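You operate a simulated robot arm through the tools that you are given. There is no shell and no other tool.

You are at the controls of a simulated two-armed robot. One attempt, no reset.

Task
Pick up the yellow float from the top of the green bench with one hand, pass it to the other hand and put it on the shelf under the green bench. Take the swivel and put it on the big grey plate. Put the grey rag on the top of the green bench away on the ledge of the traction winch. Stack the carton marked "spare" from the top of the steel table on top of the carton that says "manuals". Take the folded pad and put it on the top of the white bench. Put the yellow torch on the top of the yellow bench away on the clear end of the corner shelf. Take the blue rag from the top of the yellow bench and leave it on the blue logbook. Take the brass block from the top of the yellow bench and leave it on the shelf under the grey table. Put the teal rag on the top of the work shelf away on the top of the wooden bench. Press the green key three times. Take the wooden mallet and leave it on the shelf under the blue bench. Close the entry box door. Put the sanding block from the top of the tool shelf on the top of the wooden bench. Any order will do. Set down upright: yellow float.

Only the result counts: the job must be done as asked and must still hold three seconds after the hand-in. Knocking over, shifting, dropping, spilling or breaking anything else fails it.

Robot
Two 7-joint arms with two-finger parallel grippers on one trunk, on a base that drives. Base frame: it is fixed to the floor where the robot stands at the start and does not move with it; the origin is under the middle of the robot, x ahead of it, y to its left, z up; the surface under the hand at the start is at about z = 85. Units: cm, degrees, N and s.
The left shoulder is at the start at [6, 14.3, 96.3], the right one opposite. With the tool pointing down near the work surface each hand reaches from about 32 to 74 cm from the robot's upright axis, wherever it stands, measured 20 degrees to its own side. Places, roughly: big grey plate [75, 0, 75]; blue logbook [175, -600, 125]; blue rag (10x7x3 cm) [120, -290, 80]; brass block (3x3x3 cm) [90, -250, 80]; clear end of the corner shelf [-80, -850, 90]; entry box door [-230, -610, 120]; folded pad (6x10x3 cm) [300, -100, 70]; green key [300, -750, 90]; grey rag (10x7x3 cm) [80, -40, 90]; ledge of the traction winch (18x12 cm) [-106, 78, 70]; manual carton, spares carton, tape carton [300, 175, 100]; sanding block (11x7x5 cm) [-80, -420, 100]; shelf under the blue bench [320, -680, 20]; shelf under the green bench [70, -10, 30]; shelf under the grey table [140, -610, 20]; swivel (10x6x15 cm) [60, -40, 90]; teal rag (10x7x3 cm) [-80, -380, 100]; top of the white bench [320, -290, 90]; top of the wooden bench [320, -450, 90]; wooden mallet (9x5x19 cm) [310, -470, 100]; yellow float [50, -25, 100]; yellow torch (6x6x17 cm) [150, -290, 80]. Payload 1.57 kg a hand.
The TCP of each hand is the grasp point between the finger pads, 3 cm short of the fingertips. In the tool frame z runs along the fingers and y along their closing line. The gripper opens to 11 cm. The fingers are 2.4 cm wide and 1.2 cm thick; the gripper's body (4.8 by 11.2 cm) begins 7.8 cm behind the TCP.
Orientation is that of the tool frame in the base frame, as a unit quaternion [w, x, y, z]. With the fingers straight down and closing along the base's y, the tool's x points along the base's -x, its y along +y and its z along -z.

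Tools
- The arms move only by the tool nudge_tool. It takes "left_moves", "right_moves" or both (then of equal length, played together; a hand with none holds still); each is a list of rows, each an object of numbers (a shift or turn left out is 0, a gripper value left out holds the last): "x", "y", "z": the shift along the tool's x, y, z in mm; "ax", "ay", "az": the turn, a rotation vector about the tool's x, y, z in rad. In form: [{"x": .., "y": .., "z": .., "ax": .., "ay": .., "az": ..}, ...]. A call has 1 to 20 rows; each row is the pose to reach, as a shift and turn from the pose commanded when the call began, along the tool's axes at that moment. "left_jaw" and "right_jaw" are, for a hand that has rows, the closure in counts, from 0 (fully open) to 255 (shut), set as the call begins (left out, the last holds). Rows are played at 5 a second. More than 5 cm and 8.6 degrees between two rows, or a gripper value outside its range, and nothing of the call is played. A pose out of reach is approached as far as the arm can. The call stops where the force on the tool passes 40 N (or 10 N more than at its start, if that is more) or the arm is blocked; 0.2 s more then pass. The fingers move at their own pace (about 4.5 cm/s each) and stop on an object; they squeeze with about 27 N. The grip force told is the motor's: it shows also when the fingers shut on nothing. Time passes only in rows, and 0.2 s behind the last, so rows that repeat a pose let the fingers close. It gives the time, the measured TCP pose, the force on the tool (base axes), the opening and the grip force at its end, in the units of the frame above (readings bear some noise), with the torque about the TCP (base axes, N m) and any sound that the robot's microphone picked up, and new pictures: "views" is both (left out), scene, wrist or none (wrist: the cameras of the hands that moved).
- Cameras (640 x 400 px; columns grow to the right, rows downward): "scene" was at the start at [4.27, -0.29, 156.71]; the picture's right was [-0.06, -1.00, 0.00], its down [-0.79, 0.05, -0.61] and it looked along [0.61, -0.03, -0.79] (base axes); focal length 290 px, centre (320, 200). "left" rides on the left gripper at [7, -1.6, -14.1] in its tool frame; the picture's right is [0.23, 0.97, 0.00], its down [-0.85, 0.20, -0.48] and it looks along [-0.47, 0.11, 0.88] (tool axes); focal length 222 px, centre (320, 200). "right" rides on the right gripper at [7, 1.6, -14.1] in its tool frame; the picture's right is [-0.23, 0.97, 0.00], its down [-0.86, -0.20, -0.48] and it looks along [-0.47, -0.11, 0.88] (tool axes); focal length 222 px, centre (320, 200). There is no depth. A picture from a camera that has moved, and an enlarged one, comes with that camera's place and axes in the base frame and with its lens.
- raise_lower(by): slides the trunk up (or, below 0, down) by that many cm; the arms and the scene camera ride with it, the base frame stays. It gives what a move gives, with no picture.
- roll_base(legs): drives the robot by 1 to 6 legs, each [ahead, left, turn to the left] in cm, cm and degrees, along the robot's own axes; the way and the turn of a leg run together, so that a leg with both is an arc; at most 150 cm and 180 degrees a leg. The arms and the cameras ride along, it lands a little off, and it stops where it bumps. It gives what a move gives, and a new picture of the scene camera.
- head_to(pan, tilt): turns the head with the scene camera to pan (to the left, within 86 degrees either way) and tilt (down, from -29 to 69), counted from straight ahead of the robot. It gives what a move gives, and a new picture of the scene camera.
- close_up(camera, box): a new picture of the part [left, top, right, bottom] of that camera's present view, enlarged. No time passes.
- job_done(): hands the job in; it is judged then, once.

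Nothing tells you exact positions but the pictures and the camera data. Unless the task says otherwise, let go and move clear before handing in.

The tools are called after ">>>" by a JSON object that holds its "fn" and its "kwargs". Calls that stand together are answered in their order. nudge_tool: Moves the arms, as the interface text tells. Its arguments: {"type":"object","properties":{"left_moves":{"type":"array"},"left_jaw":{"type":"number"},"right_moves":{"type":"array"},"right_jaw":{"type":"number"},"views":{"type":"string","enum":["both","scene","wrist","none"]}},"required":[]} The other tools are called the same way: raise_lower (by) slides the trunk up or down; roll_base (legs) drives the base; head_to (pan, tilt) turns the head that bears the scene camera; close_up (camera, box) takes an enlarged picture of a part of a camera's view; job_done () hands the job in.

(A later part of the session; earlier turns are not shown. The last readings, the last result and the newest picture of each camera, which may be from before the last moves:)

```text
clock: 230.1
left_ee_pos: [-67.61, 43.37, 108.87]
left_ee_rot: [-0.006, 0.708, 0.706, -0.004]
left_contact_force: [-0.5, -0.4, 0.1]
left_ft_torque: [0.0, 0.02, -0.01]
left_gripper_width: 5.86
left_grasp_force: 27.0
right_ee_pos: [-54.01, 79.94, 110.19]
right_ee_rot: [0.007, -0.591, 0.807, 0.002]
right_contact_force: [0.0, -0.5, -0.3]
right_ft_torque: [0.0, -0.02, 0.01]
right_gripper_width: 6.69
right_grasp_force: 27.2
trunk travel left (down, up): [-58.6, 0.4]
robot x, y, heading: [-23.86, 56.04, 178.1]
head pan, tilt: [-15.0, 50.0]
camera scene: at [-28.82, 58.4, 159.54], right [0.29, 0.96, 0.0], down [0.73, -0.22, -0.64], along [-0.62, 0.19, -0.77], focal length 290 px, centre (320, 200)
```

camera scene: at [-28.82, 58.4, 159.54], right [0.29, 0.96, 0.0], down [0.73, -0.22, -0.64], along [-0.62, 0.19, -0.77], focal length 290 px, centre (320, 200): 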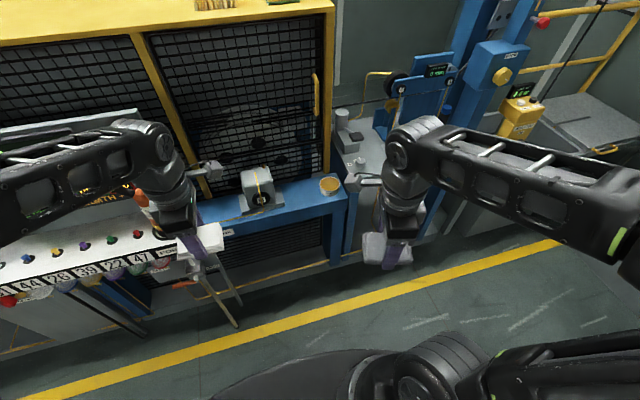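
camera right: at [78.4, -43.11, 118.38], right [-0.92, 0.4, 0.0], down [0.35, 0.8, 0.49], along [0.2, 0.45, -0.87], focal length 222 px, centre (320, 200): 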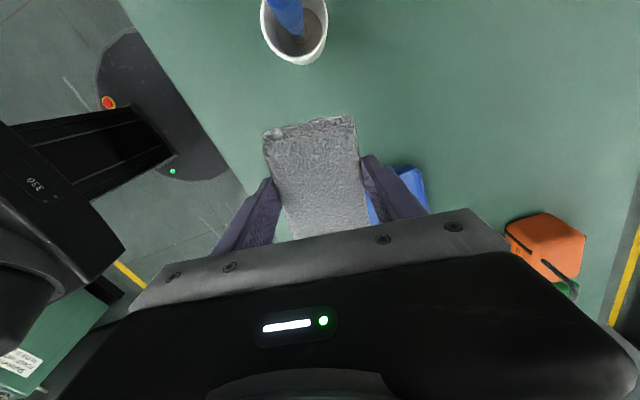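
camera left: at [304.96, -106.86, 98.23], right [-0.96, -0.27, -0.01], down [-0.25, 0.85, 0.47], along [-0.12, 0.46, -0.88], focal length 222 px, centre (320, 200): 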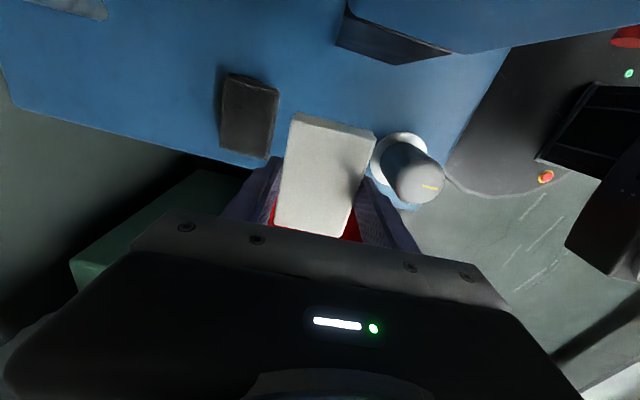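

The clear spot on the blue ledge is between the grey motor block and the line reel, about (-105.5,75). I'll tuck the left hand with the pad inward, away from the console, then approach.

>>> {"fn": "nudge_tool", "kwargs": {"left_moves": [{"x": 25, "y": 20}, {"x": 50, "y": 40}, {"x": 80, "y": 55}, {"x": 80, "y": 55}], "views": "none"}}

>>> {"fn": "roll_base", "kwargs": {"legs": [[0, -8, 1.9], [20, 0, 0]]}}

>>> {"fn": "nudge_tool", "kwargs": {"right_moves": [{"z": 0}]}}

```text
clock: 231.1
left_ee_pos: [-61.94, 51.31, 108.93]
left_ee_rot: [-0.007, 0.707, 0.707, -0.004]
left_contact_force: [-0.3, 0.0, -1.3]
left_ft_torque: [0.02, -0.02, -0.01]
left_gripper_width: 5.86
left_grasp_force: 26.7
right_ee_pos: [-54.04, 79.68, 110.11]
right_ee_rot: [0.006, -0.59, 0.807, 0.002]
right_contact_force: [-0.3, 0.0, 0.5]
right_ft_torque: [0.0, -0.04, 0.01]
right_gripper_width: 6.69
right_grasp_force: 27.3
trunk travel left (down, up): [-58.6, 0.4]
robot x, y, heading: [-24.39, 56.21, 178.3]
head pan, tilt: [-15.0, 50.0]
```

```text
clock: 233.3
left_ee_pos: [-81.74, 58.07, 108.79]
left_ee_rot: [-0.006, 0.694, 0.72, -0.004]
left_contact_force: [-0.8, 0.0, -0.6]
left_ft_torque: [-0.03, -0.02, 0.0]
left_gripper_width: 5.89
left_grasp_force: 27.1
right_ee_pos: [-74.64, 86.96, 110.06]
right_ee_rot: [0.007, -0.606, 0.796, 0.001]
right_contact_force: [-0.2, -0.4, -0.7]
right_ft_torque: [-0.03, -0.06, 0.0]
right_gripper_width: 6.68
right_grasp_force: 27.2
trunk travel left (down, up): [-58.6, 0.4]
robot x, y, heading: [-44.01, 64.28, -179.6]
head pan, tilt: [-15.0, 50.0]
camera scene: at [-48.87, 66.4, 159.53], right [0.25, 0.97, 0.0], down [0.74, -0.19, -0.64], along [-0.62, 0.16, -0.77], focal length 290 px, centre (320, 200)
```

scene: 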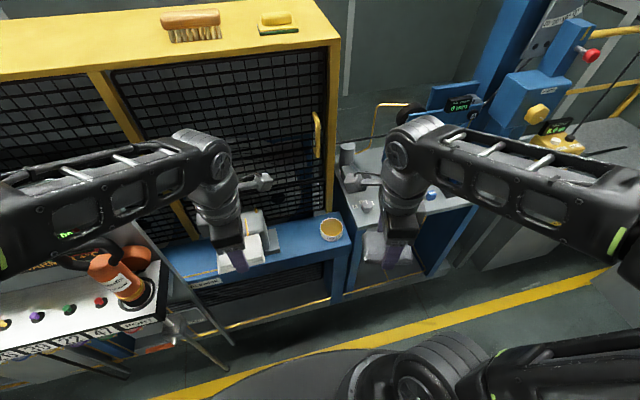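

```text
clock: 233.7
left_ee_pos: [-81.61, 58.11, 108.84]
left_ee_rot: [-0.006, 0.695, 0.719, -0.005]
left_contact_force: [0.1, 0.5, 0.0]
left_ft_torque: [0.0, -0.03, 0.01]
left_gripper_width: 5.87
left_grasp_force: 27.3
right_ee_pos: [-74.79, 86.88, 110.09]
right_ee_rot: [0.007, -0.605, 0.796, 0.002]
right_contact_force: [-0.1, 0.9, -0.9]
right_ft_torque: [0.01, -0.03, 0.03]
right_gripper_width: 6.69
right_grasp_force: 26.8
trunk travel left (down, up): [-58.6, 0.4]
robot x, y, heading: [-44.07, 64.41, -180.0]
head pan, tilt: [-15.0, 50.0]
camera scene: at [-48.74, 66.4, 159.53], right [0.25, 0.97, 0.0], down [0.74, -0.19, -0.64], along [-0.62, 0.16, -0.77], focal length 290 px, centre (320, 200)
camera right: at [-78.3, 80.4, 124.18], right [-0.88, 0.48, 0.0], down [0.42, 0.77, 0.49], along [0.24, 0.43, -0.87], focal length 222 px, centre (320, 200)
```

scene: 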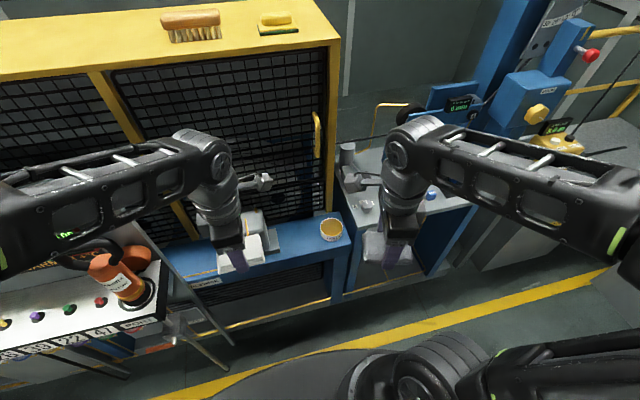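
right: 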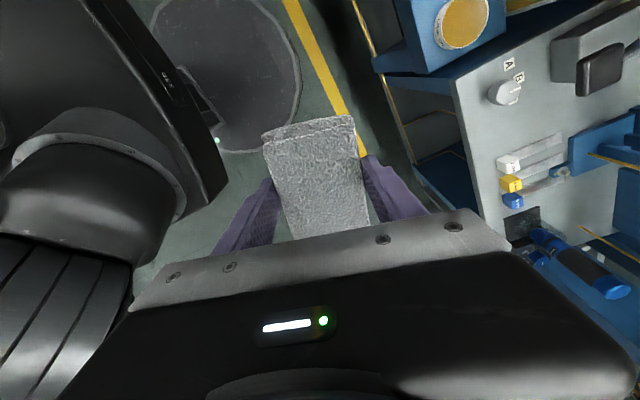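

>>> {"fn": "close_up", "kwargs": {"camera": "scene", "box": [210, 180, 370, 290]}}

```text
3.64 times, centred on (290, 235) of scene
camera zoom: at [-48.74, 66.4, 159.53], right [0.25, 0.97, 0.0], down [0.74, -0.19, -0.64], along [-0.62, 0.16, -0.77], focal length 1053 px, centre (429, 73)
```

zoom: 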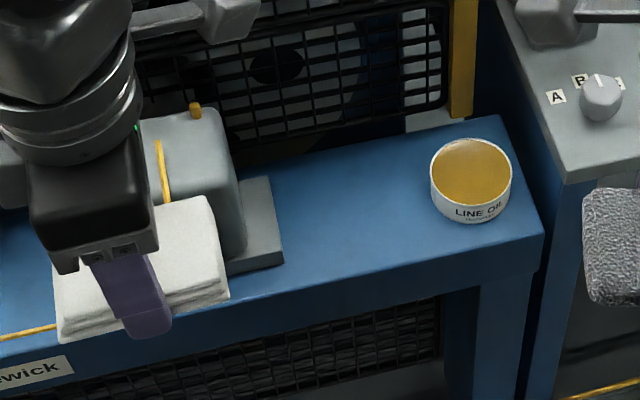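

Ledge: x −98…−112, clear between y≈66 and 81, z≈70. I'll carry the rag over to (-105,73.6), rotated so its long side runs along the ledge.

>>> {"fn": "nudge_tool", "kwargs": {"right_moves": [{"x": 30, "y": 36, "az": -0.04}, {"x": 60, "y": 73, "az": -0.08}, {"x": 90, "y": 109, "az": -0.12}, {"x": 120, "y": 146, "az": -0.16}, {"x": 150, "y": 182, "az": -0.2}, {"x": 180, "y": 219, "az": -0.24}, {"x": 209, "y": 255, "az": -0.272}, {"x": 209, "y": 255, "az": -0.272, "z": 45}, {"x": 209, "y": 255, "az": -0.272, "z": 90}, {"x": 209, "y": 255, "az": -0.272, "z": 135}, {"x": 209, "y": 255, "az": -0.272, "z": 180}, {"x": 209, "y": 255, "az": -0.272, "z": 180}]}}

```text
clock: 236.3
left_ee_pos: [-81.73, 58.2, 108.81]
left_ee_rot: [-0.007, 0.694, 0.719, -0.004]
left_contact_force: [0.1, -0.1, -0.5]
left_ft_torque: [-0.01, 0.0, -0.03]
left_gripper_width: 5.87
left_grasp_force: 26.9
right_ee_pos: [-104.73, 74.06, 91.7]
right_ee_rot: [-0.006, 0.708, -0.706, -0.001]
right_contact_force: [-0.7, 0.0, -0.5]
right_ft_torque: [-0.03, 0.02, -0.04]
right_gripper_width: 6.68
right_grasp_force: 27.2
right hand out of reach, approached as far as the arm can: row 7
trunk travel left (down, up): [-58.6, 0.4]
robot x, y, heading: [-43.99, 64.16, -179.6]
head pan, tilt: [-15.0, 50.0]
camera scene: at [-48.69, 66.41, 159.53], right [0.25, 0.97, 0.0], down [0.74, -0.19, -0.64], along [-0.62, 0.16, -0.77], focal length 290 px, centre (320, 200)
camera right: at [-106.48, 66.85, 105.84], right [-0.97, 0.23, -0.01], down [0.2, 0.85, 0.49], along [0.11, 0.47, -0.87], focal length 222 px, centre (320, 200)
```

scene: 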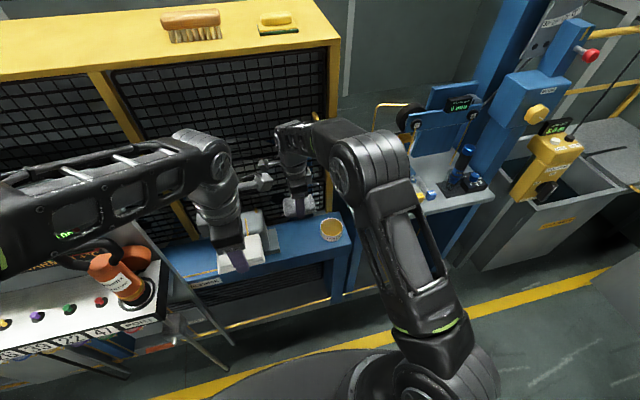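
right: 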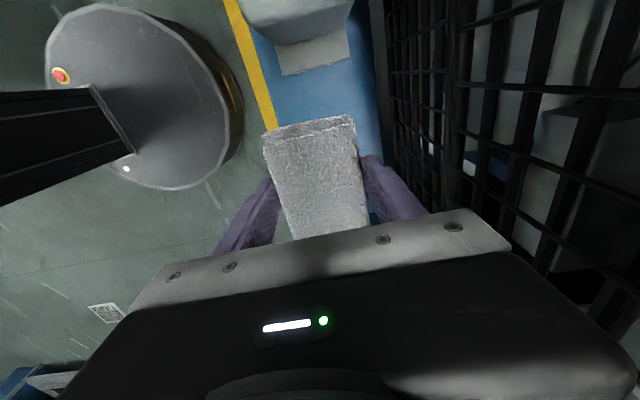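

>>> {"fn": "nudge_tool", "kwargs": {"right_moves": [{"z": 45}, {"z": 90}, {"z": 130}, {"z": 150}, {"z": 150}], "views": "wrist"}}

>>> {"fn": "close_up", "kwargs": {"camera": "scene", "box": [210, 180, 370, 290]}}

```text
clock: 237.5
left_ee_pos: [-81.69, 58.03, 108.9]
left_ee_rot: [-0.006, 0.694, 0.719, -0.004]
left_contact_force: [0.2, 0.2, 0.3]
left_ft_torque: [-0.01, 0.01, -0.02]
left_gripper_width: 5.89
left_grasp_force: 27.6
right_ee_pos: [-104.68, 73.81, 76.95]
right_ee_rot: [-0.006, 0.707, -0.707, -0.001]
right_contact_force: [-0.5, -0.2, -0.8]
right_ft_torque: [0.02, 0.01, -0.01]
right_gripper_width: 6.7
right_grasp_force: 27.0
trunk travel left (down, up): [-58.6, 0.4]
robot x, y, heading: [-44.18, 64.3, -179.3]
head pan, tilt: [-15.0, 50.0]
camera right: at [-106.48, 66.74, 91.01], right [-0.97, 0.23, -0.01], down [0.2, 0.85, 0.49], along [0.12, 0.47, -0.87], focal length 222 px, centre (320, 200)
```

right: 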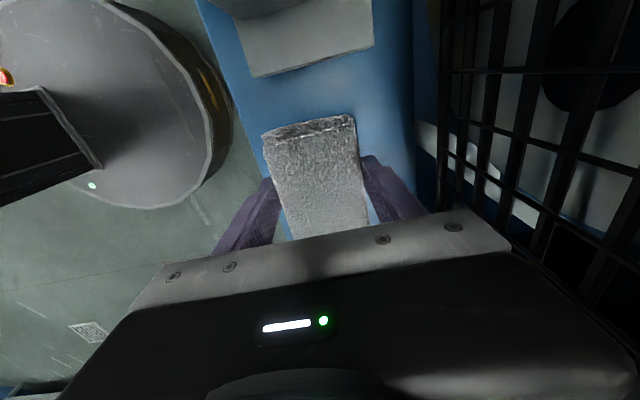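

```text
3.64 times, centred on (290, 235) of scene
camera zoom: at [-48.71, 66.39, 159.53], right [0.25, 0.97, 0.0], down [0.74, -0.19, -0.64], along [-0.62, 0.16, -0.77], focal length 1053 px, centre (429, 73)
```

zoom: 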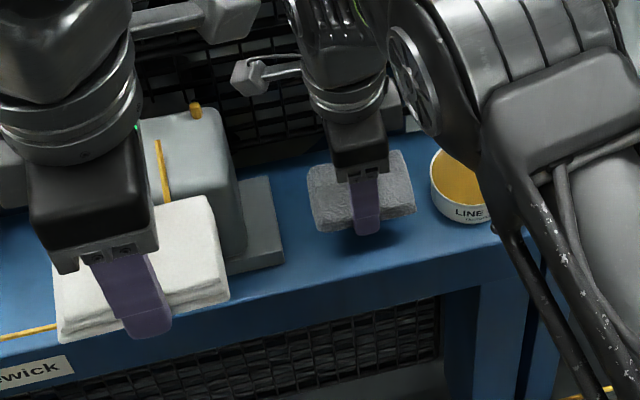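

>>> {"fn": "nudge_tool", "kwargs": {"right_moves": [{"z": 10}, {"z": 20}, {"z": 28}, {"z": 34}, {"z": 40}, {"z": 40}], "views": "none"}}

```text
clock: 238.9
left_ee_pos: [-81.25, 58.06, 108.95]
left_ee_rot: [-0.008, 0.694, 0.72, -0.007]
left_contact_force: [-0.1, 0.0, -0.5]
left_ft_torque: [-0.03, 0.0, -0.04]
left_gripper_width: 5.86
left_grasp_force: 26.8
right_ee_pos: [-104.67, 73.88, 73.11]
right_ee_rot: [-0.002, 0.708, -0.706, -0.002]
right_contact_force: [5.2, 0.9, 36.8]
right_ft_torque: [0.0, -0.21, -0.01]
right_gripper_width: 6.75
right_grasp_force: 27.1
trunk travel left (down, up): [-58.6, 0.4]
robot x, y, heading: [-43.69, 64.27, -179.5]
head pan, tilt: [-15.0, 50.0]
```

Contact at z≈73. I'll ease up 2 mm, open moderately and withdraw upward.

>>> {"fn": "nudge_tool", "kwargs": {"right_moves": [{"z": -3}, {"z": -3}, {"z": -3}, {"z": -3}], "right_jaw": 60, "views": "none"}}

>>> {"fn": "nudge_tool", "kwargs": {"right_moves": [{"z": -45}, {"z": -90}, {"z": -135}, {"z": -180}, {"z": -225}, {"z": -270}, {"z": -270}]}}

```text
clock: 239.9
left_ee_pos: [-81.47, 58.11, 108.82]
left_ee_rot: [-0.007, 0.695, 0.719, -0.005]
left_contact_force: [-0.1, 0.0, -1.8]
left_ft_torque: [0.02, 0.01, 0.01]
left_gripper_width: 5.87
left_grasp_force: 26.9
right_ee_pos: [-104.35, 73.89, 73.16]
right_ee_rot: [-0.007, 0.707, -0.707, -0.001]
right_contact_force: [11.8, -4.9, 13.4]
right_ft_torque: [-0.31, 0.29, 0.33]
right_gripper_width: 7.35
right_grasp_force: 0.0
trunk travel left (down, up): [-58.6, 0.4]
robot x, y, heading: [-44.09, 64.33, -179.7]
head pan, tilt: [-15.0, 50.0]
```

```text
clock: 241.5
left_ee_pos: [-81.56, 58.07, 108.77]
left_ee_rot: [-0.007, 0.695, 0.719, -0.005]
left_contact_force: [-0.2, -0.9, -0.2]
left_ft_torque: [0.0, 0.0, 0.02]
left_gripper_width: 5.87
left_grasp_force: 26.7
right_ee_pos: [-105.1, 73.36, 99.93]
right_ee_rot: [-0.007, 0.708, -0.707, -0.001]
right_contact_force: [-0.7, 0.2, -0.9]
right_ft_torque: [0.02, -0.01, -0.01]
right_gripper_width: 8.42
right_grasp_force: 0.1
trunk travel left (down, up): [-58.6, 0.4]
robot x, y, heading: [-44.21, 64.5, -179.6]
head pan, tilt: [-15.0, 50.0]
camera scene: at [-48.75, 66.4, 159.53], right [0.25, 0.97, 0.0], down [0.74, -0.19, -0.64], along [-0.62, 0.16, -0.77], focal length 290 px, centre (320, 200)
camera right: at [-106.88, 66.28, 114.14], right [-0.97, 0.23, -0.01], down [0.19, 0.85, 0.49], along [0.12, 0.48, -0.87], focal length 222 px, centre (320, 200)
```

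scene: 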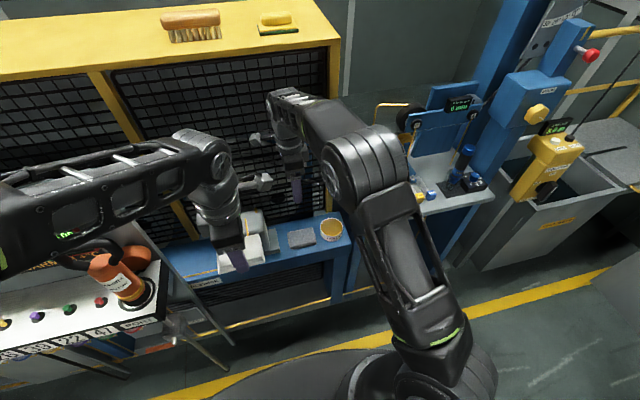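
right: 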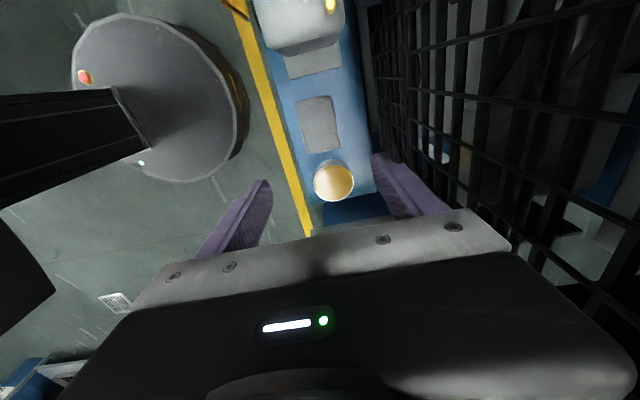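

The rag rests on the ledge. I'll back off, tuck the right arm in and drive toward the doorway at the right-hand wall.

>>> {"fn": "roll_base", "kwargs": {"legs": [[-22, 0, 0]]}}

>>> {"fn": "nudge_tool", "kwargs": {"right_moves": [{"y": -45, "z": -15}, {"y": -90, "z": -30}, {"y": -135, "z": -45}, {"y": -180, "z": -60}, {"y": -210, "z": -80}, {"y": -210, "z": -80}], "right_jaw": 0, "views": "none"}}

>>> {"fn": "roll_base", "kwargs": {"legs": [[0, 110, 0], [0, 100, 0], [0, 0, 90]]}}

>>> {"fn": "head_to", "kwargs": {"pan": 0, "tilt": 15}}

```text
clock: 243.2
left_ee_pos: [-59.83, 58.42, 109.0]
left_ee_rot: [-0.007, 0.696, 0.718, -0.005]
left_contact_force: [0.2, -0.3, 0.2]
left_ft_torque: [0.01, 0.03, -0.02]
left_gripper_width: 5.87
left_grasp_force: 27.0
right_ee_pos: [-83.11, 73.85, 100.12]
right_ee_rot: [0.006, -0.706, 0.708, 0.001]
right_contact_force: [-0.5, 0.0, -0.2]
right_ft_torque: [0.02, -0.01, 0.01]
right_gripper_width: 8.42
right_grasp_force: 0.1
trunk travel left (down, up): [-58.6, 0.4]
robot x, y, heading: [-22.15, 64.35, 179.7]
head pan, tilt: [-15.0, 50.0]
camera scene: at [-26.78, 66.47, 159.54], right [0.26, 0.97, 0.0], down [0.74, -0.2, -0.64], along [-0.62, 0.17, -0.77], focal length 290 px, centre (320, 200)
```

scene: 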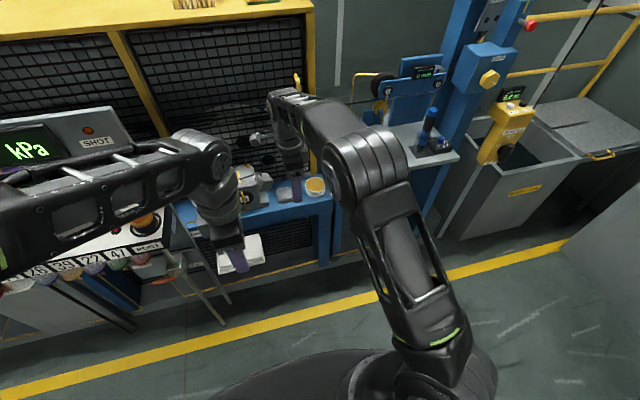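

```text
clock: 244.6
left_ee_pos: [-59.83, 58.76, 109.04]
left_ee_rot: [-0.008, 0.702, 0.712, -0.004]
left_contact_force: [3.1, -0.3, 2.4]
left_ft_torque: [0.21, 0.57, -0.29]
left_gripper_width: 5.87
left_grasp_force: 26.7
right_ee_pos: [-62.37, 73.97, 108.19]
right_ee_rot: [0.008, -0.701, 0.713, 0.001]
right_contact_force: [-3.6, 0.3, -1.7]
right_ft_torque: [0.12, -0.53, -0.25]
right_gripper_width: 11.01
right_grasp_force: 0.0
trunk travel left (down, up): [-58.6, 0.4]
robot x, y, heading: [-22.15, 64.39, 180.0]
head pan, tilt: [-15.0, 50.0]
stopped in row 6 (left hand): the force on the tool passed its limit at 43 N (the readings are from after the stop); the commanded pose is now the measured one
```

```text
clock: 258.9
left_ee_pos: [-19.33, -183.6, 108.94]
left_ee_rot: [-0.003, 0.0, 1.0, -0.008]
left_contact_force: [1.6, 16.5, 1.9]
left_ft_torque: [-2.56, 0.31, -1.28]
left_gripper_width: 5.89
left_grasp_force: 26.8
right_ee_pos: [-34.55, -186.0, 108.27]
right_ee_rot: [-0.005, 1.0, -0.016, -0.006]
right_contact_force: [-0.9, -17.0, -2.8]
right_ft_torque: [2.59, 0.02, -1.2]
right_gripper_width: 11.0
right_grasp_force: 0.0
trunk travel left (down, up): [-58.6, 0.4]
robot x, y, heading: [-24.43, -146.15, -90.9]
head pan, tilt: [-15.0, 50.0]
camera scene: at [-26.69, -150.26, 159.53], right [-0.96, 0.27, 0.0], down [0.21, 0.74, -0.64], along [-0.18, -0.62, -0.77], focal length 290 px, centre (320, 200)
```

scene: 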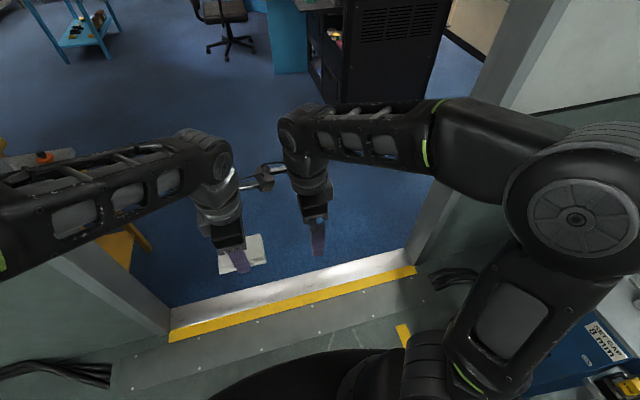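

```text
clock: 259.9
left_ee_pos: [-19.17, -183.44, 109.03]
left_ee_rot: [-0.002, 0.0, 1.0, -0.009]
left_contact_force: [0.3, 4.1, 0.8]
left_ft_torque: [-0.67, 0.18, -0.28]
left_gripper_width: 5.88
left_grasp_force: 27.2
right_ee_pos: [-34.49, -185.98, 108.24]
right_ee_rot: [-0.004, 1.0, -0.017, -0.006]
right_contact_force: [-1.6, -3.6, -1.1]
right_ft_torque: [0.64, 0.05, -0.34]
right_gripper_width: 11.0
right_grasp_force: 0.1
trunk travel left (down, up): [-58.6, 0.4]
robot x, y, heading: [-24.32, -146.02, -90.9]
head pan, tilt: [0.0, 15.0]
camera scene: at [-24.74, -152.2, 164.9], right [-1.0, 0.02, 0.0], down [0.0, 0.26, -0.97], along [-0.02, -0.97, -0.26], focal length 290 px, centre (320, 200)
```

scene: 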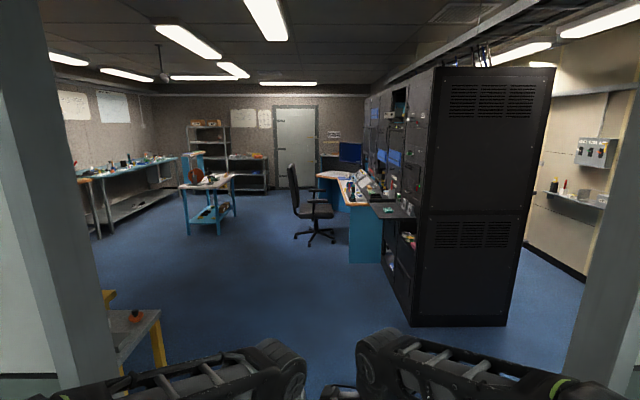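

The hands brushed each other; I'll separate them, then drive through the doorway and look around.

>>> {"fn": "nudge_tool", "kwargs": {"right_moves": [{"x": -40}, {"x": -80}, {"x": -110}, {"x": -110}], "left_moves": [{"x": -30}, {"x": -60}, {"x": -80}, {"x": -80}], "views": "none"}}

>>> {"fn": "roll_base", "kwargs": {"legs": [[110, -8, 0.9]]}}

>>> {"fn": "head_to", "kwargs": {"pan": 60, "tilt": 20}}

```text
clock: 260.9
left_ee_pos: [-11.34, -183.42, 108.9]
left_ee_rot: [-0.003, 0.0, 1.0, -0.009]
left_contact_force: [0.9, -0.4, -0.3]
left_ft_torque: [0.04, 0.01, 0.02]
left_gripper_width: 5.89
left_grasp_force: 26.9
right_ee_pos: [-45.64, -185.87, 107.99]
right_ee_rot: [-0.005, 1.0, -0.016, -0.006]
right_contact_force: [0.5, 0.0, -0.5]
right_ft_torque: [-0.01, -0.02, -0.02]
right_gripper_width: 10.98
right_grasp_force: 0.1
trunk travel left (down, up): [-58.6, 0.4]
robot x, y, heading: [-24.23, -146.16, -91.0]
head pan, tilt: [0.0, 15.0]
```

```text
clock: 266.5
left_ee_pos: [-18.65, -293.59, 108.89]
left_ee_rot: [-0.002, -0.012, 1.0, -0.009]
left_contact_force: [0.4, -0.7, 1.2]
left_ft_torque: [0.03, -0.02, 0.02]
left_gripper_width: 5.89
left_grasp_force: 26.8
right_ee_pos: [-53.02, -296.52, 107.78]
right_ee_rot: [-0.004, 1.0, -0.006, -0.006]
right_contact_force: [0.8, -1.0, 0.3]
right_ft_torque: [0.04, -0.04, 0.02]
right_gripper_width: 11.0
right_grasp_force: 0.2
trunk travel left (down, up): [-58.6, 0.4]
robot x, y, heading: [-32.69, -256.52, -89.7]
head pan, tilt: [0.0, 15.0]
camera scene: at [-32.93, -262.64, 164.9], right [-1.0, -0.01, 0.0], down [0.0, 0.26, -0.97], along [0.01, -0.97, -0.26], focal length 290 px, centre (320, 200)
```

scene: 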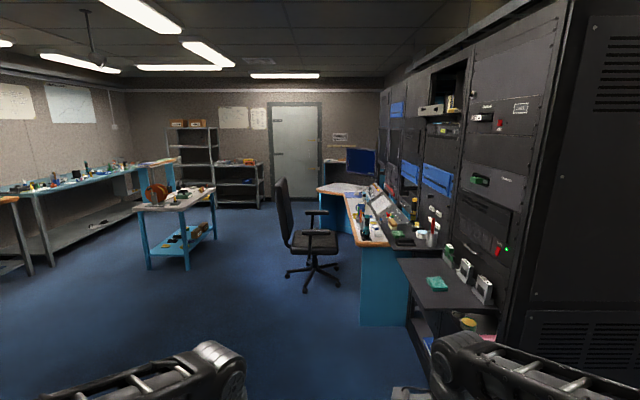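

```text
clock: 267.8
left_ee_pos: [-18.74, -293.56, 108.97]
left_ee_rot: [-0.002, -0.012, 1.0, -0.008]
left_contact_force: [-0.3, -0.1, 0.5]
left_ft_torque: [-0.03, -0.01, 0.0]
left_gripper_width: 5.87
left_grasp_force: 26.8
right_ee_pos: [-53.1, -296.64, 108.02]
right_ee_rot: [-0.004, 1.0, -0.005, -0.007]
right_contact_force: [-0.5, -0.4, -0.8]
right_ft_torque: [-0.03, -0.01, 0.02]
right_gripper_width: 11.0
right_grasp_force: 0.1
trunk travel left (down, up): [-58.6, 0.4]
robot x, y, heading: [-32.44, -256.3, -89.5]
head pan, tilt: [60.0, 20.0]
camera scene: at [-24.9, -257.87, 164.09], right [-0.5, -0.87, 0.0], down [-0.3, 0.17, -0.94], along [0.82, -0.47, -0.34], focal length 290 px, centre (320, 200)
```

scene: 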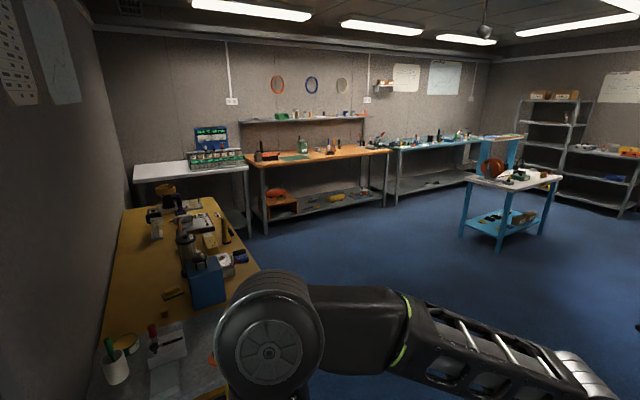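

The second room: yellow bench by the wall, white bench and wooden bench at x≈320, racks to the right with the teal rag on a shelf near (-87,-388). I'll first fetch the teal rag with the right hand.

>>> {"fn": "roll_base", "kwargs": {"legs": [[112, 35, 0], [0, 0, -90]]}}

>>> {"fn": "head_to", "kwargs": {"pan": 0, "tilt": 35}}

```text
clock: 277.7
left_ee_pos: [-33.92, -380.57, 108.91]
left_ee_rot: [-0.007, 0.705, 0.71, -0.005]
left_contact_force: [0.0, 0.2, -0.2]
left_ft_torque: [0.0, -0.02, 0.03]
left_gripper_width: 5.89
left_grasp_force: 27.3
right_ee_pos: [-36.48, -346.38, 107.92]
right_ee_rot: [0.007, -0.697, 0.717, 0.002]
right_contact_force: [-0.1, -0.2, -0.2]
right_ft_torque: [-0.03, -0.02, 0.02]
right_gripper_width: 10.96
right_grasp_force: 0.0
trunk travel left (down, up): [-58.6, 0.4]
robot x, y, heading: [2.99, -367.37, 179.1]
head pan, tilt: [60.0, 20.0]
camera scene: at [1.55, -375.12, 164.09], right [-0.86, 0.51, 0.0], down [0.17, 0.29, -0.94], along [-0.48, -0.81, -0.34], focal length 290 px, centre (320, 200)
```

scene: 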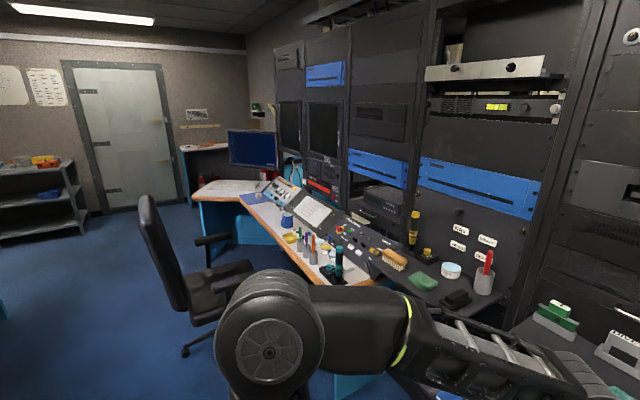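

```text
clock: 279.0
left_ee_pos: [-33.87, -380.59, 108.87]
left_ee_rot: [-0.008, 0.704, 0.71, -0.005]
left_contact_force: [-0.6, 0.3, -0.7]
left_ft_torque: [0.0, 0.0, 0.01]
left_gripper_width: 5.91
left_grasp_force: 27.2
right_ee_pos: [-36.34, -346.33, 107.92]
right_ee_rot: [0.008, -0.698, 0.716, 0.001]
right_contact_force: [-0.2, 0.3, 0.9]
right_ft_torque: [0.0, 0.0, 0.0]
right_gripper_width: 11.0
right_grasp_force: 0.0
trunk travel left (down, up): [-58.6, 0.4]
robot x, y, heading: [3.81, -367.39, 179.5]
head pan, tilt: [0.0, 35.0]
camera scene: at [-2.53, -367.04, 161.71], right [0.01, 1.0, 0.0], down [0.57, 0.0, -0.82], along [-0.82, 0.01, -0.57], focal length 290 px, centre (320, 200)
```

scene: 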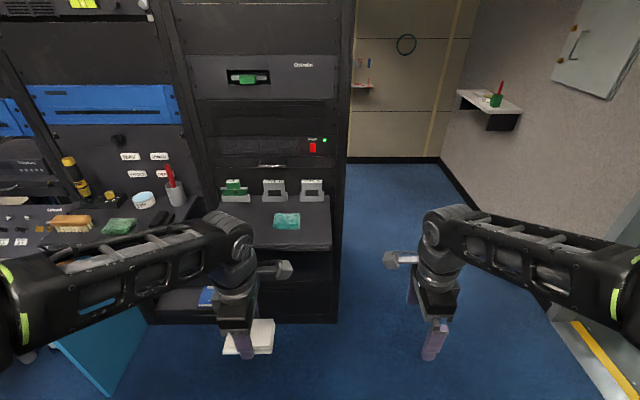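

>>> {"fn": "close_up", "kwargs": {"camera": "scene", "box": [210, 160, 350, 260]}}

>>> {"fn": "close_up", "kwargs": {"camera": "scene", "box": [20, 150, 210, 260]}}

```text
4.00 times, centred on (280, 210) of scene
camera zoom: at [-2.53, -367.04, 161.71], right [0.01, 1.0, 0.0], down [0.57, 0.0, -0.82], along [-0.82, 0.01, -0.57], focal length 1158 px, centre (480, 160)
```

zoom: 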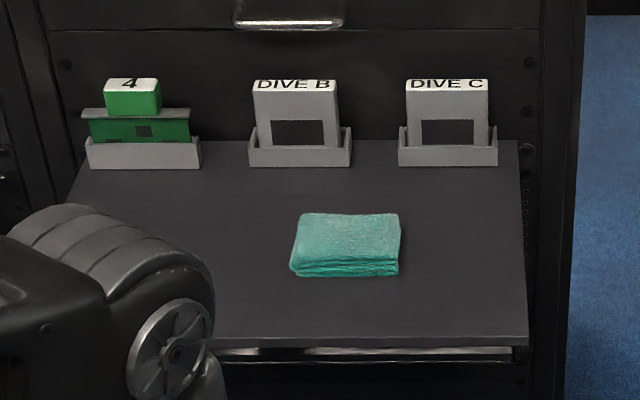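

```text
3.37 times, centred on (115, 205) of scene
camera zoom: at [-2.53, -367.04, 161.71], right [0.01, 1.0, 0.0], down [0.57, 0.0, -0.82], along [-0.82, 0.01, -0.57], focal length 975 px, centre (1010, 183)
```

zoom: 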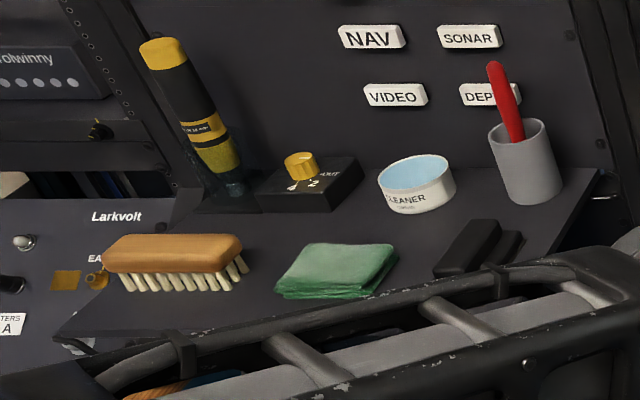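

The teal rag is centred near (-85,-378), square to the shelf, which is at z≈94. I'll pull the left hand in, drive closer, and put the right hand above it.

>>> {"fn": "nudge_tool", "kwargs": {"left_moves": [{"y": 20}, {"y": 40}, {"y": 40}], "views": "none"}}

>>> {"fn": "roll_base", "kwargs": {"legs": [[0, 27, 0.5], [31, 0, 0]]}}

>>> {"fn": "head_to", "kwargs": {"pan": 0, "tilt": 50}}

>>> {"fn": "nudge_tool", "kwargs": {"right_moves": [{"z": 0}], "views": "wrist"}}

```text
clock: 279.8
left_ee_pos: [-29.84, -380.69, 108.9]
left_ee_rot: [-0.007, 0.705, 0.709, -0.005]
left_contact_force: [0.7, -0.2, 0.6]
left_ft_torque: [0.0, 0.03, 0.02]
left_gripper_width: 5.88
left_grasp_force: 26.7
right_ee_pos: [-36.49, -346.16, 107.93]
right_ee_rot: [0.008, -0.698, 0.716, 0.001]
right_contact_force: [0.1, 0.3, 0.1]
right_ft_torque: [0.01, -0.01, 0.0]
right_gripper_width: 11.0
right_grasp_force: 0.1
trunk travel left (down, up): [-58.6, 0.4]
robot x, y, heading: [3.32, -367.07, 179.6]
head pan, tilt: [0.0, 35.0]
```

```text
clock: 283.4
left_ee_pos: [-59.93, -409.3, 108.93]
left_ee_rot: [-0.008, 0.699, 0.715, -0.005]
left_contact_force: [-0.4, 0.1, -0.2]
left_ft_torque: [-0.05, -0.01, -0.02]
left_gripper_width: 5.87
left_grasp_force: 26.8
right_ee_pos: [-67.15, -374.9, 107.84]
right_ee_rot: [0.007, -0.702, 0.712, 0.001]
right_contact_force: [-0.3, 0.1, 0.0]
right_ft_torque: [0.01, -0.03, 0.02]
right_gripper_width: 10.99
right_grasp_force: 0.1
trunk travel left (down, up): [-58.6, 0.4]
robot x, y, heading: [-26.79, -395.73, -179.8]
head pan, tilt: [0.0, 35.0]
camera scene: at [-33.01, -395.21, 161.7], right [0.0, 1.0, 0.0], down [0.57, 0.0, -0.82], along [-0.82, 0.0, -0.57], focal length 290 px, centre (320, 200)
```

scene: 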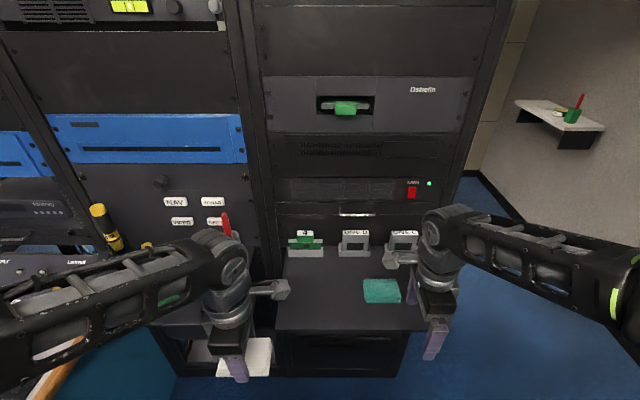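

```text
clock: 284.1
left_ee_pos: [-60.08, -409.23, 108.96]
left_ee_rot: [-0.007, 0.699, 0.715, -0.005]
left_contact_force: [0.4, 0.6, 0.1]
left_ft_torque: [0.03, -0.01, 0.0]
left_gripper_width: 5.9
left_grasp_force: 27.0
right_ee_pos: [-67.02, -375.05, 107.97]
right_ee_rot: [0.007, -0.703, 0.711, 0.002]
right_contact_force: [0.2, -0.8, 0.3]
right_ft_torque: [-0.04, 0.03, 0.0]
right_gripper_width: 11.0
right_grasp_force: 0.0
trunk travel left (down, up): [-58.6, 0.4]
robot x, y, heading: [-26.88, -395.11, -179.5]
head pan, tilt: [0.0, 50.0]
camera scene: at [-31.78, -395.21, 159.54], right [0.0, 1.0, 0.0], down [0.77, 0.0, -0.64], along [-0.64, 0.0, -0.77], focal length 290 px, centre (320, 200)
```

scene: 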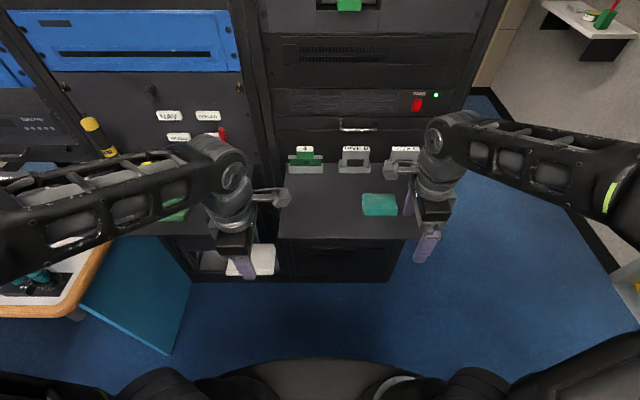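

```text
clock: 284.5
left_ee_pos: [-60.1, -409.3, 108.94]
left_ee_rot: [-0.008, 0.7, 0.714, -0.004]
left_contact_force: [0.0, 0.3, 0.1]
left_ft_torque: [0.01, 0.03, 0.01]
left_gripper_width: 5.88
left_grasp_force: 27.4
right_ee_pos: [-67.07, -374.99, 107.93]
right_ee_rot: [0.007, -0.702, 0.712, 0.001]
right_contact_force: [-0.5, -0.5, -0.2]
right_ft_torque: [-0.04, -0.03, -0.01]
right_gripper_width: 11.01
right_grasp_force: 0.1
trunk travel left (down, up): [-58.6, 0.4]
robot x, y, heading: [-26.96, -395.41, -179.6]
head pan, tilt: [0.0, 50.0]
camera right: at [-68.94, -382.14, 122.09], right [-0.97, 0.24, -0.01], down [0.21, 0.85, 0.49], along [0.12, 0.48, -0.87], focal length 222 px, centre (320, 200)
```

right: 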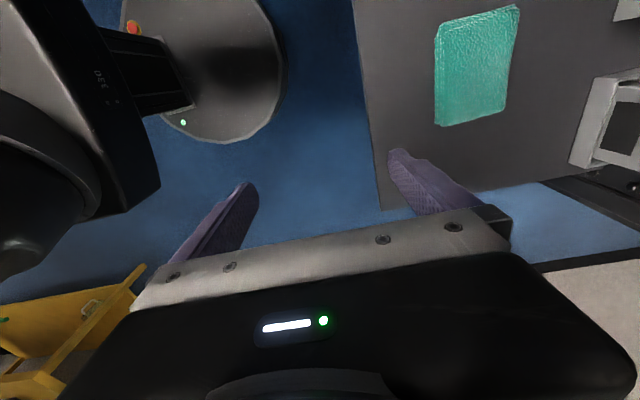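

>>> {"fn": "nudge_tool", "kwargs": {"right_moves": [{"x": 10, "y": 40}, {"x": 20, "y": 80}, {"x": 30, "y": 120}, {"x": 40, "y": 160}, {"x": 40, "y": 160}], "views": "wrist"}}

```text
clock: 285.7
left_ee_pos: [-60.04, -409.26, 108.92]
left_ee_rot: [-0.008, 0.7, 0.714, -0.005]
left_contact_force: [-0.2, 0.1, -0.7]
left_ft_torque: [0.01, 0.0, 0.02]
left_gripper_width: 5.88
left_grasp_force: 27.1
right_ee_pos: [-83.27, -378.91, 107.65]
right_ee_rot: [0.007, -0.703, 0.711, 0.001]
right_contact_force: [0.7, 0.6, 0.2]
right_ft_torque: [0.01, -0.01, -0.03]
right_gripper_width: 11.0
right_grasp_force: 0.1
trunk travel left (down, up): [-58.6, 0.4]
robot x, y, heading: [-26.84, -395.28, -179.8]
head pan, tilt: [0.0, 50.0]
camera right: at [-85.13, -386.25, 121.78], right [-0.97, 0.24, -0.01], down [0.21, 0.85, 0.49], along [0.12, 0.48, -0.87], focal length 222 px, centre (320, 200)
```

right: 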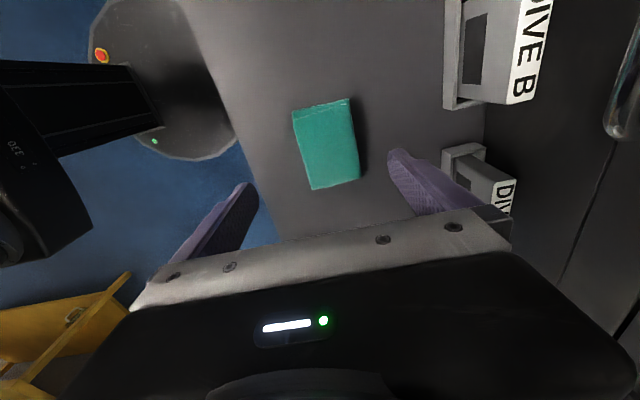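

>>> {"fn": "nudge_tool", "kwargs": {"right_moves": [{"x": 6, "y": 9, "z": 40}, {"x": 6, "y": 9, "z": 75}, {"x": 6, "y": 9, "z": 93}, {"x": 6, "y": 9, "z": 93}], "views": "wrist"}}

```text
clock: 286.7
left_ee_pos: [-60.09, -409.29, 108.99]
left_ee_rot: [-0.008, 0.7, 0.714, -0.005]
left_contact_force: [0.7, 0.3, 0.4]
left_ft_torque: [0.0, 0.0, -0.02]
left_gripper_width: 5.87
left_grasp_force: 27.1
right_ee_pos: [-84.03, -379.01, 98.56]
right_ee_rot: [0.008, -0.703, 0.711, 0.002]
right_contact_force: [-0.3, -0.2, 0.9]
right_ft_torque: [-0.04, -0.01, 0.0]
right_gripper_width: 11.01
right_grasp_force: 0.2
trunk travel left (down, up): [-58.6, 0.4]
robot x, y, heading: [-26.71, -395.13, -179.6]
head pan, tilt: [0.0, 50.0]
camera right: at [-85.8, -386.22, 112.67], right [-0.97, 0.24, -0.01], down [0.21, 0.85, 0.49], along [0.12, 0.48, -0.87], focal length 222 px, centre (320, 200)
```

right: 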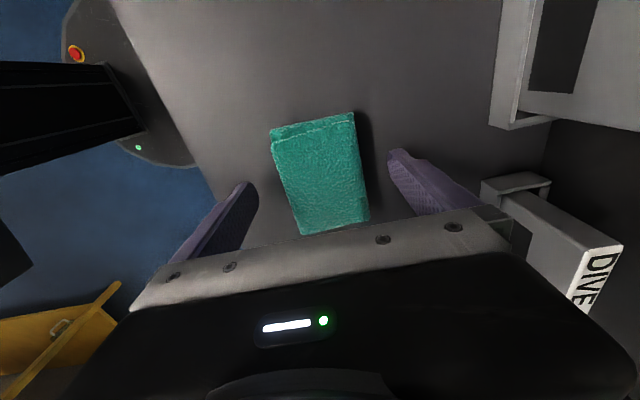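

>>> {"fn": "nudge_tool", "kwargs": {"right_moves": [{"z": 7}, {"z": 12}, {"z": 12}], "views": "none"}}

>>> {"fn": "nudge_tool", "kwargs": {"right_moves": [{"z": 0}, {"z": 0}, {"z": 0}, {"z": 0}], "right_jaw": 255, "views": "none"}}

>>> {"fn": "nudge_tool", "kwargs": {"right_moves": [{"z": -40}, {"z": -80}, {"z": -110}, {"z": -110}], "views": "wrist"}}

```text
clock: 287.5
left_ee_pos: [-60.06, -409.29, 109.02]
left_ee_rot: [-0.008, 0.699, 0.715, -0.005]
left_contact_force: [-0.3, 0.8, -0.5]
left_ft_torque: [0.02, -0.01, -0.01]
left_gripper_width: 5.85
left_grasp_force: 27.7
right_ee_pos: [-83.85, -379.13, 97.42]
right_ee_rot: [0.007, -0.703, 0.711, 0.001]
right_contact_force: [-0.1, 0.0, 0.2]
right_ft_torque: [-0.03, -0.02, 0.0]
right_gripper_width: 11.0
right_grasp_force: 0.0
trunk travel left (down, up): [-58.6, 0.4]
robot x, y, heading: [-27.04, -395.18, -179.9]
head pan, tilt: [0.0, 50.0]
```

```text
clock: 288.5
left_ee_pos: [-60.11, -409.2, 108.87]
left_ee_rot: [-0.01, 0.7, 0.714, -0.004]
left_contact_force: [0.6, -0.6, -0.7]
left_ft_torque: [0.02, 0.01, 0.0]
left_gripper_width: 5.85
left_grasp_force: 27.0
right_ee_pos: [-83.86, -379.1, 97.2]
right_ee_rot: [0.007, -0.703, 0.711, 0.002]
right_contact_force: [1.2, 0.6, 0.0]
right_ft_torque: [0.04, 0.0, 0.04]
right_gripper_width: 6.71
right_grasp_force: 26.2
trunk travel left (down, up): [-58.6, 0.4]
robot x, y, heading: [-26.74, -395.63, -179.8]
head pan, tilt: [0.0, 50.0]
```

```text
clock: 289.5
left_ee_pos: [-60.03, -409.22, 109.0]
left_ee_rot: [-0.007, 0.699, 0.715, -0.004]
left_contact_force: [1.2, 0.5, 0.0]
left_ft_torque: [0.01, 0.01, 0.01]
left_gripper_width: 5.87
left_grasp_force: 26.5
right_ee_pos: [-84.07, -379.48, 108.27]
right_ee_rot: [0.007, -0.702, 0.712, 0.001]
right_contact_force: [0.0, 0.0, -0.5]
right_ft_torque: [0.0, 0.06, -0.01]
right_gripper_width: 6.67
right_grasp_force: 26.5
trunk travel left (down, up): [-58.6, 0.4]
robot x, y, heading: [-26.83, -395.23, -179.4]
head pan, tilt: [0.0, 50.0]
camera right: at [-85.88, -386.59, 122.31], right [-0.97, 0.24, -0.01], down [0.21, 0.85, 0.49], along [0.12, 0.48, -0.87], focal length 222 px, centre (320, 200)
```

right: 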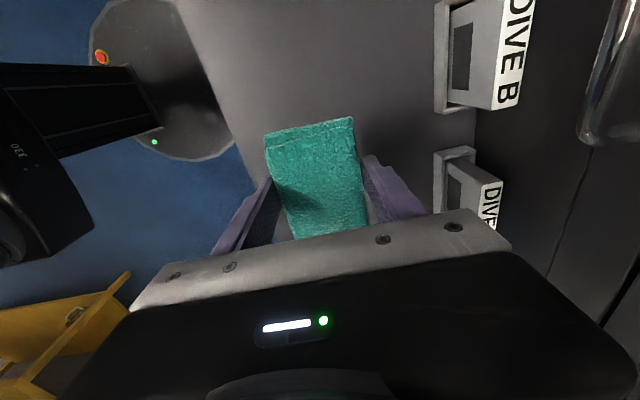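

Teal rag held. I'll retract, turn round and drive across toward the white and wooden benches.

>>> {"fn": "nudge_tool", "kwargs": {"right_moves": [{"y": -45}, {"y": -90, "x": -10}, {"y": -135, "x": -20}, {"y": -170, "x": -35}, {"y": -170, "x": -35}], "views": "none"}}

>>> {"fn": "roll_base", "kwargs": {"legs": [[-30, 0, 0], [0, 0, 175], [120, 0, 0], [85, 0, 0]]}}

>>> {"fn": "head_to", "kwargs": {"pan": 25, "tilt": 25}}

```text
clock: 290.7
left_ee_pos: [-60.19, -409.41, 108.93]
left_ee_rot: [-0.009, 0.699, 0.715, -0.005]
left_contact_force: [-0.6, -0.3, -0.8]
left_ft_torque: [-0.01, -0.05, -0.01]
left_gripper_width: 5.89
left_grasp_force: 26.6
right_ee_pos: [-67.09, -376.09, 108.42]
right_ee_rot: [0.008, -0.703, 0.711, 0.002]
right_contact_force: [-0.1, 0.0, -0.7]
right_ft_torque: [0.01, 0.0, 0.0]
right_gripper_width: 6.7
right_grasp_force: 27.3
trunk travel left (down, up): [-58.6, 0.4]
robot x, y, heading: [-26.7, -395.46, -179.8]
head pan, tilt: [0.0, 50.0]
```

```text
clock: 309.6
left_ee_pos: [238.92, -402.64, 108.96]
left_ee_rot: [0.004, -0.682, 0.731, -0.008]
left_contact_force: [0.1, -0.3, 0.0]
left_ft_torque: [0.0, -0.01, -0.03]
left_gripper_width: 5.9
left_grasp_force: 26.9
right_ee_pos: [242.97, -436.33, 108.46]
right_ee_rot: [0.002, 0.742, 0.671, -0.008]
right_contact_force: [0.7, -0.1, 0.0]
right_ft_torque: [0.01, 0.06, 0.0]
right_gripper_width: 6.7
right_grasp_force: 27.2
trunk travel left (down, up): [-58.6, 0.4]
robot x, y, heading: [204.68, -413.56, -4.9]
head pan, tilt: [0.0, 50.0]
camera scene: at [209.22, -413.7, 159.53], right [-0.09, -1.0, 0.0], down [-0.76, 0.07, -0.64], along [0.64, -0.05, -0.77], focal length 290 px, centre (320, 200)
```

scene: 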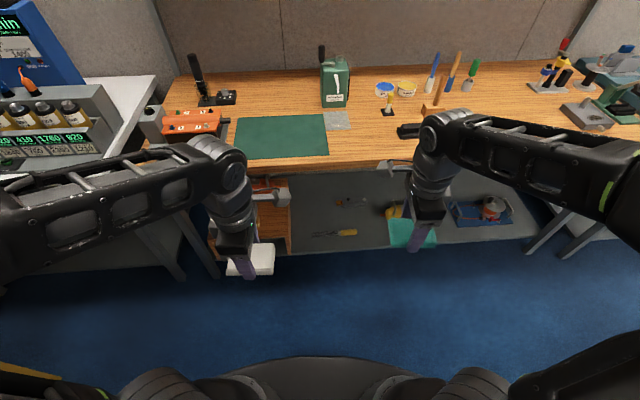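

```text
clock: 310.5
left_ee_pos: [238.97, -402.62, 108.93]
left_ee_rot: [0.004, -0.682, 0.732, -0.008]
left_contact_force: [0.4, 0.0, 0.5]
left_ft_torque: [0.02, 0.0, 0.02]
left_gripper_width: 5.9
left_grasp_force: 26.8
right_ee_pos: [242.92, -436.34, 108.41]
right_ee_rot: [0.001, 0.741, 0.671, -0.007]
right_contact_force: [-0.4, 0.0, -1.1]
right_ft_torque: [0.02, 0.0, 0.0]
right_gripper_width: 6.68
right_grasp_force: 27.0
trunk travel left (down, up): [-58.6, 0.4]
robot x, y, heading: [204.62, -413.28, -5.0]
head pan, tilt: [25.0, 25.0]
camera scene: at [210.15, -409.88, 163.27], right [0.34, -0.94, 0.0], down [-0.4, -0.15, -0.91], along [0.85, 0.31, -0.42], focal length 290 px, centre (320, 200)
```

scene: 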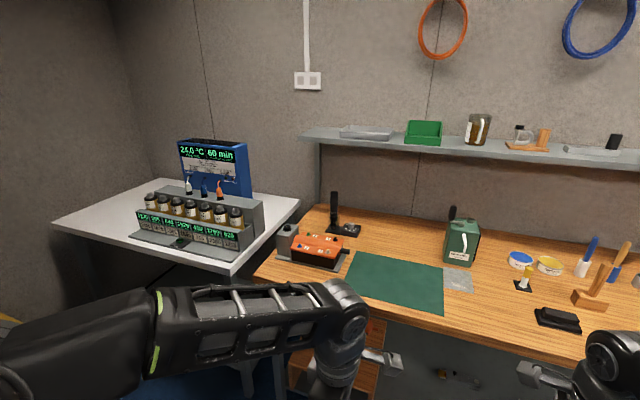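

The white bench's free area is left of the bottle rack, around (303,-258). I'll square up and strafe over there.

>>> {"fn": "roll_base", "kwargs": {"legs": [[0, 0, 5], [33, 0, 0], [0, 135, 0]]}}

>>> {"fn": "head_to", "kwargs": {"pan": 0, "tilt": 45}}

```text
clock: 317.3
left_ee_pos: [272.65, -310.75, 108.86]
left_ee_rot: [0.006, -0.705, 0.71, -0.007]
left_contact_force: [0.3, -1.1, 0.3]
left_ft_torque: [0.09, 0.02, -0.02]
left_gripper_width: 5.88
left_grasp_force: 26.8
right_ee_pos: [278.61, -344.12, 108.41]
right_ee_rot: [0.0, 0.721, 0.693, -0.007]
right_contact_force: [0.0, -1.0, -0.7]
right_ft_torque: [0.1, 0.01, -0.01]
right_gripper_width: 6.7
right_grasp_force: 26.6
trunk travel left (down, up): [-58.6, 0.4]
robot x, y, heading: [239.13, -323.34, -1.6]
head pan, tilt: [25.0, 25.0]
stopped in leg 3: the robot was blocked; the commanded pose is now the measured one
camera scene: at [244.32, -319.94, 163.29], right [0.4, -0.92, 0.0], down [-0.39, -0.17, -0.91], along [0.83, 0.36, -0.42], focal length 290 px, centre (320, 200)
```

scene: 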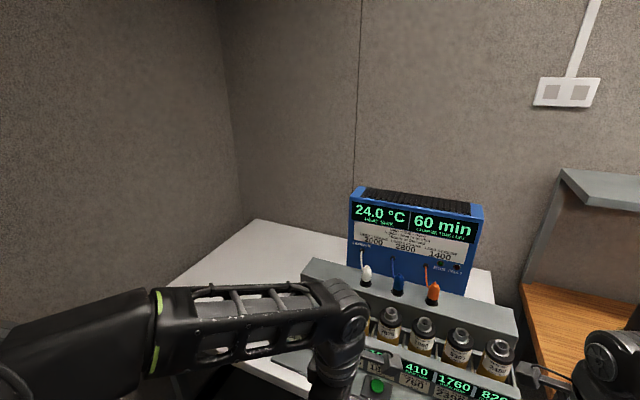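

```text
clock: 318.2
left_ee_pos: [272.65, -310.58, 108.94]
left_ee_rot: [0.004, -0.705, 0.71, -0.009]
left_contact_force: [-0.8, 0.6, -0.8]
left_ft_torque: [-0.03, 0.0, 0.03]
left_gripper_width: 5.88
left_grasp_force: 26.7
right_ee_pos: [278.6, -343.98, 108.46]
right_ee_rot: [0.001, 0.72, 0.694, -0.007]
right_contact_force: [0.0, 0.0, -0.9]
right_ft_torque: [0.03, -0.03, -0.03]
right_gripper_width: 6.67
right_grasp_force: 27.0
trunk travel left (down, up): [-58.6, 0.4]
robot x, y, heading: [239.16, -323.5, -1.7]
head pan, tilt: [0.0, 45.0]
camera scene: at [244.0, -323.56, 160.23], right [-0.03, -1.0, 0.0], down [-0.71, 0.02, -0.71], along [0.71, -0.02, -0.71], focal length 290 px, centre (320, 200)
```

scene: 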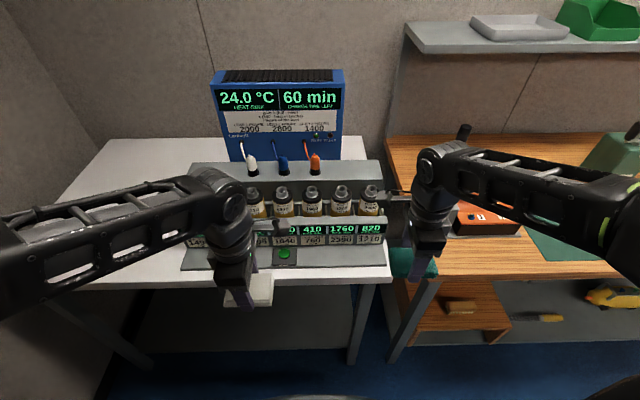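

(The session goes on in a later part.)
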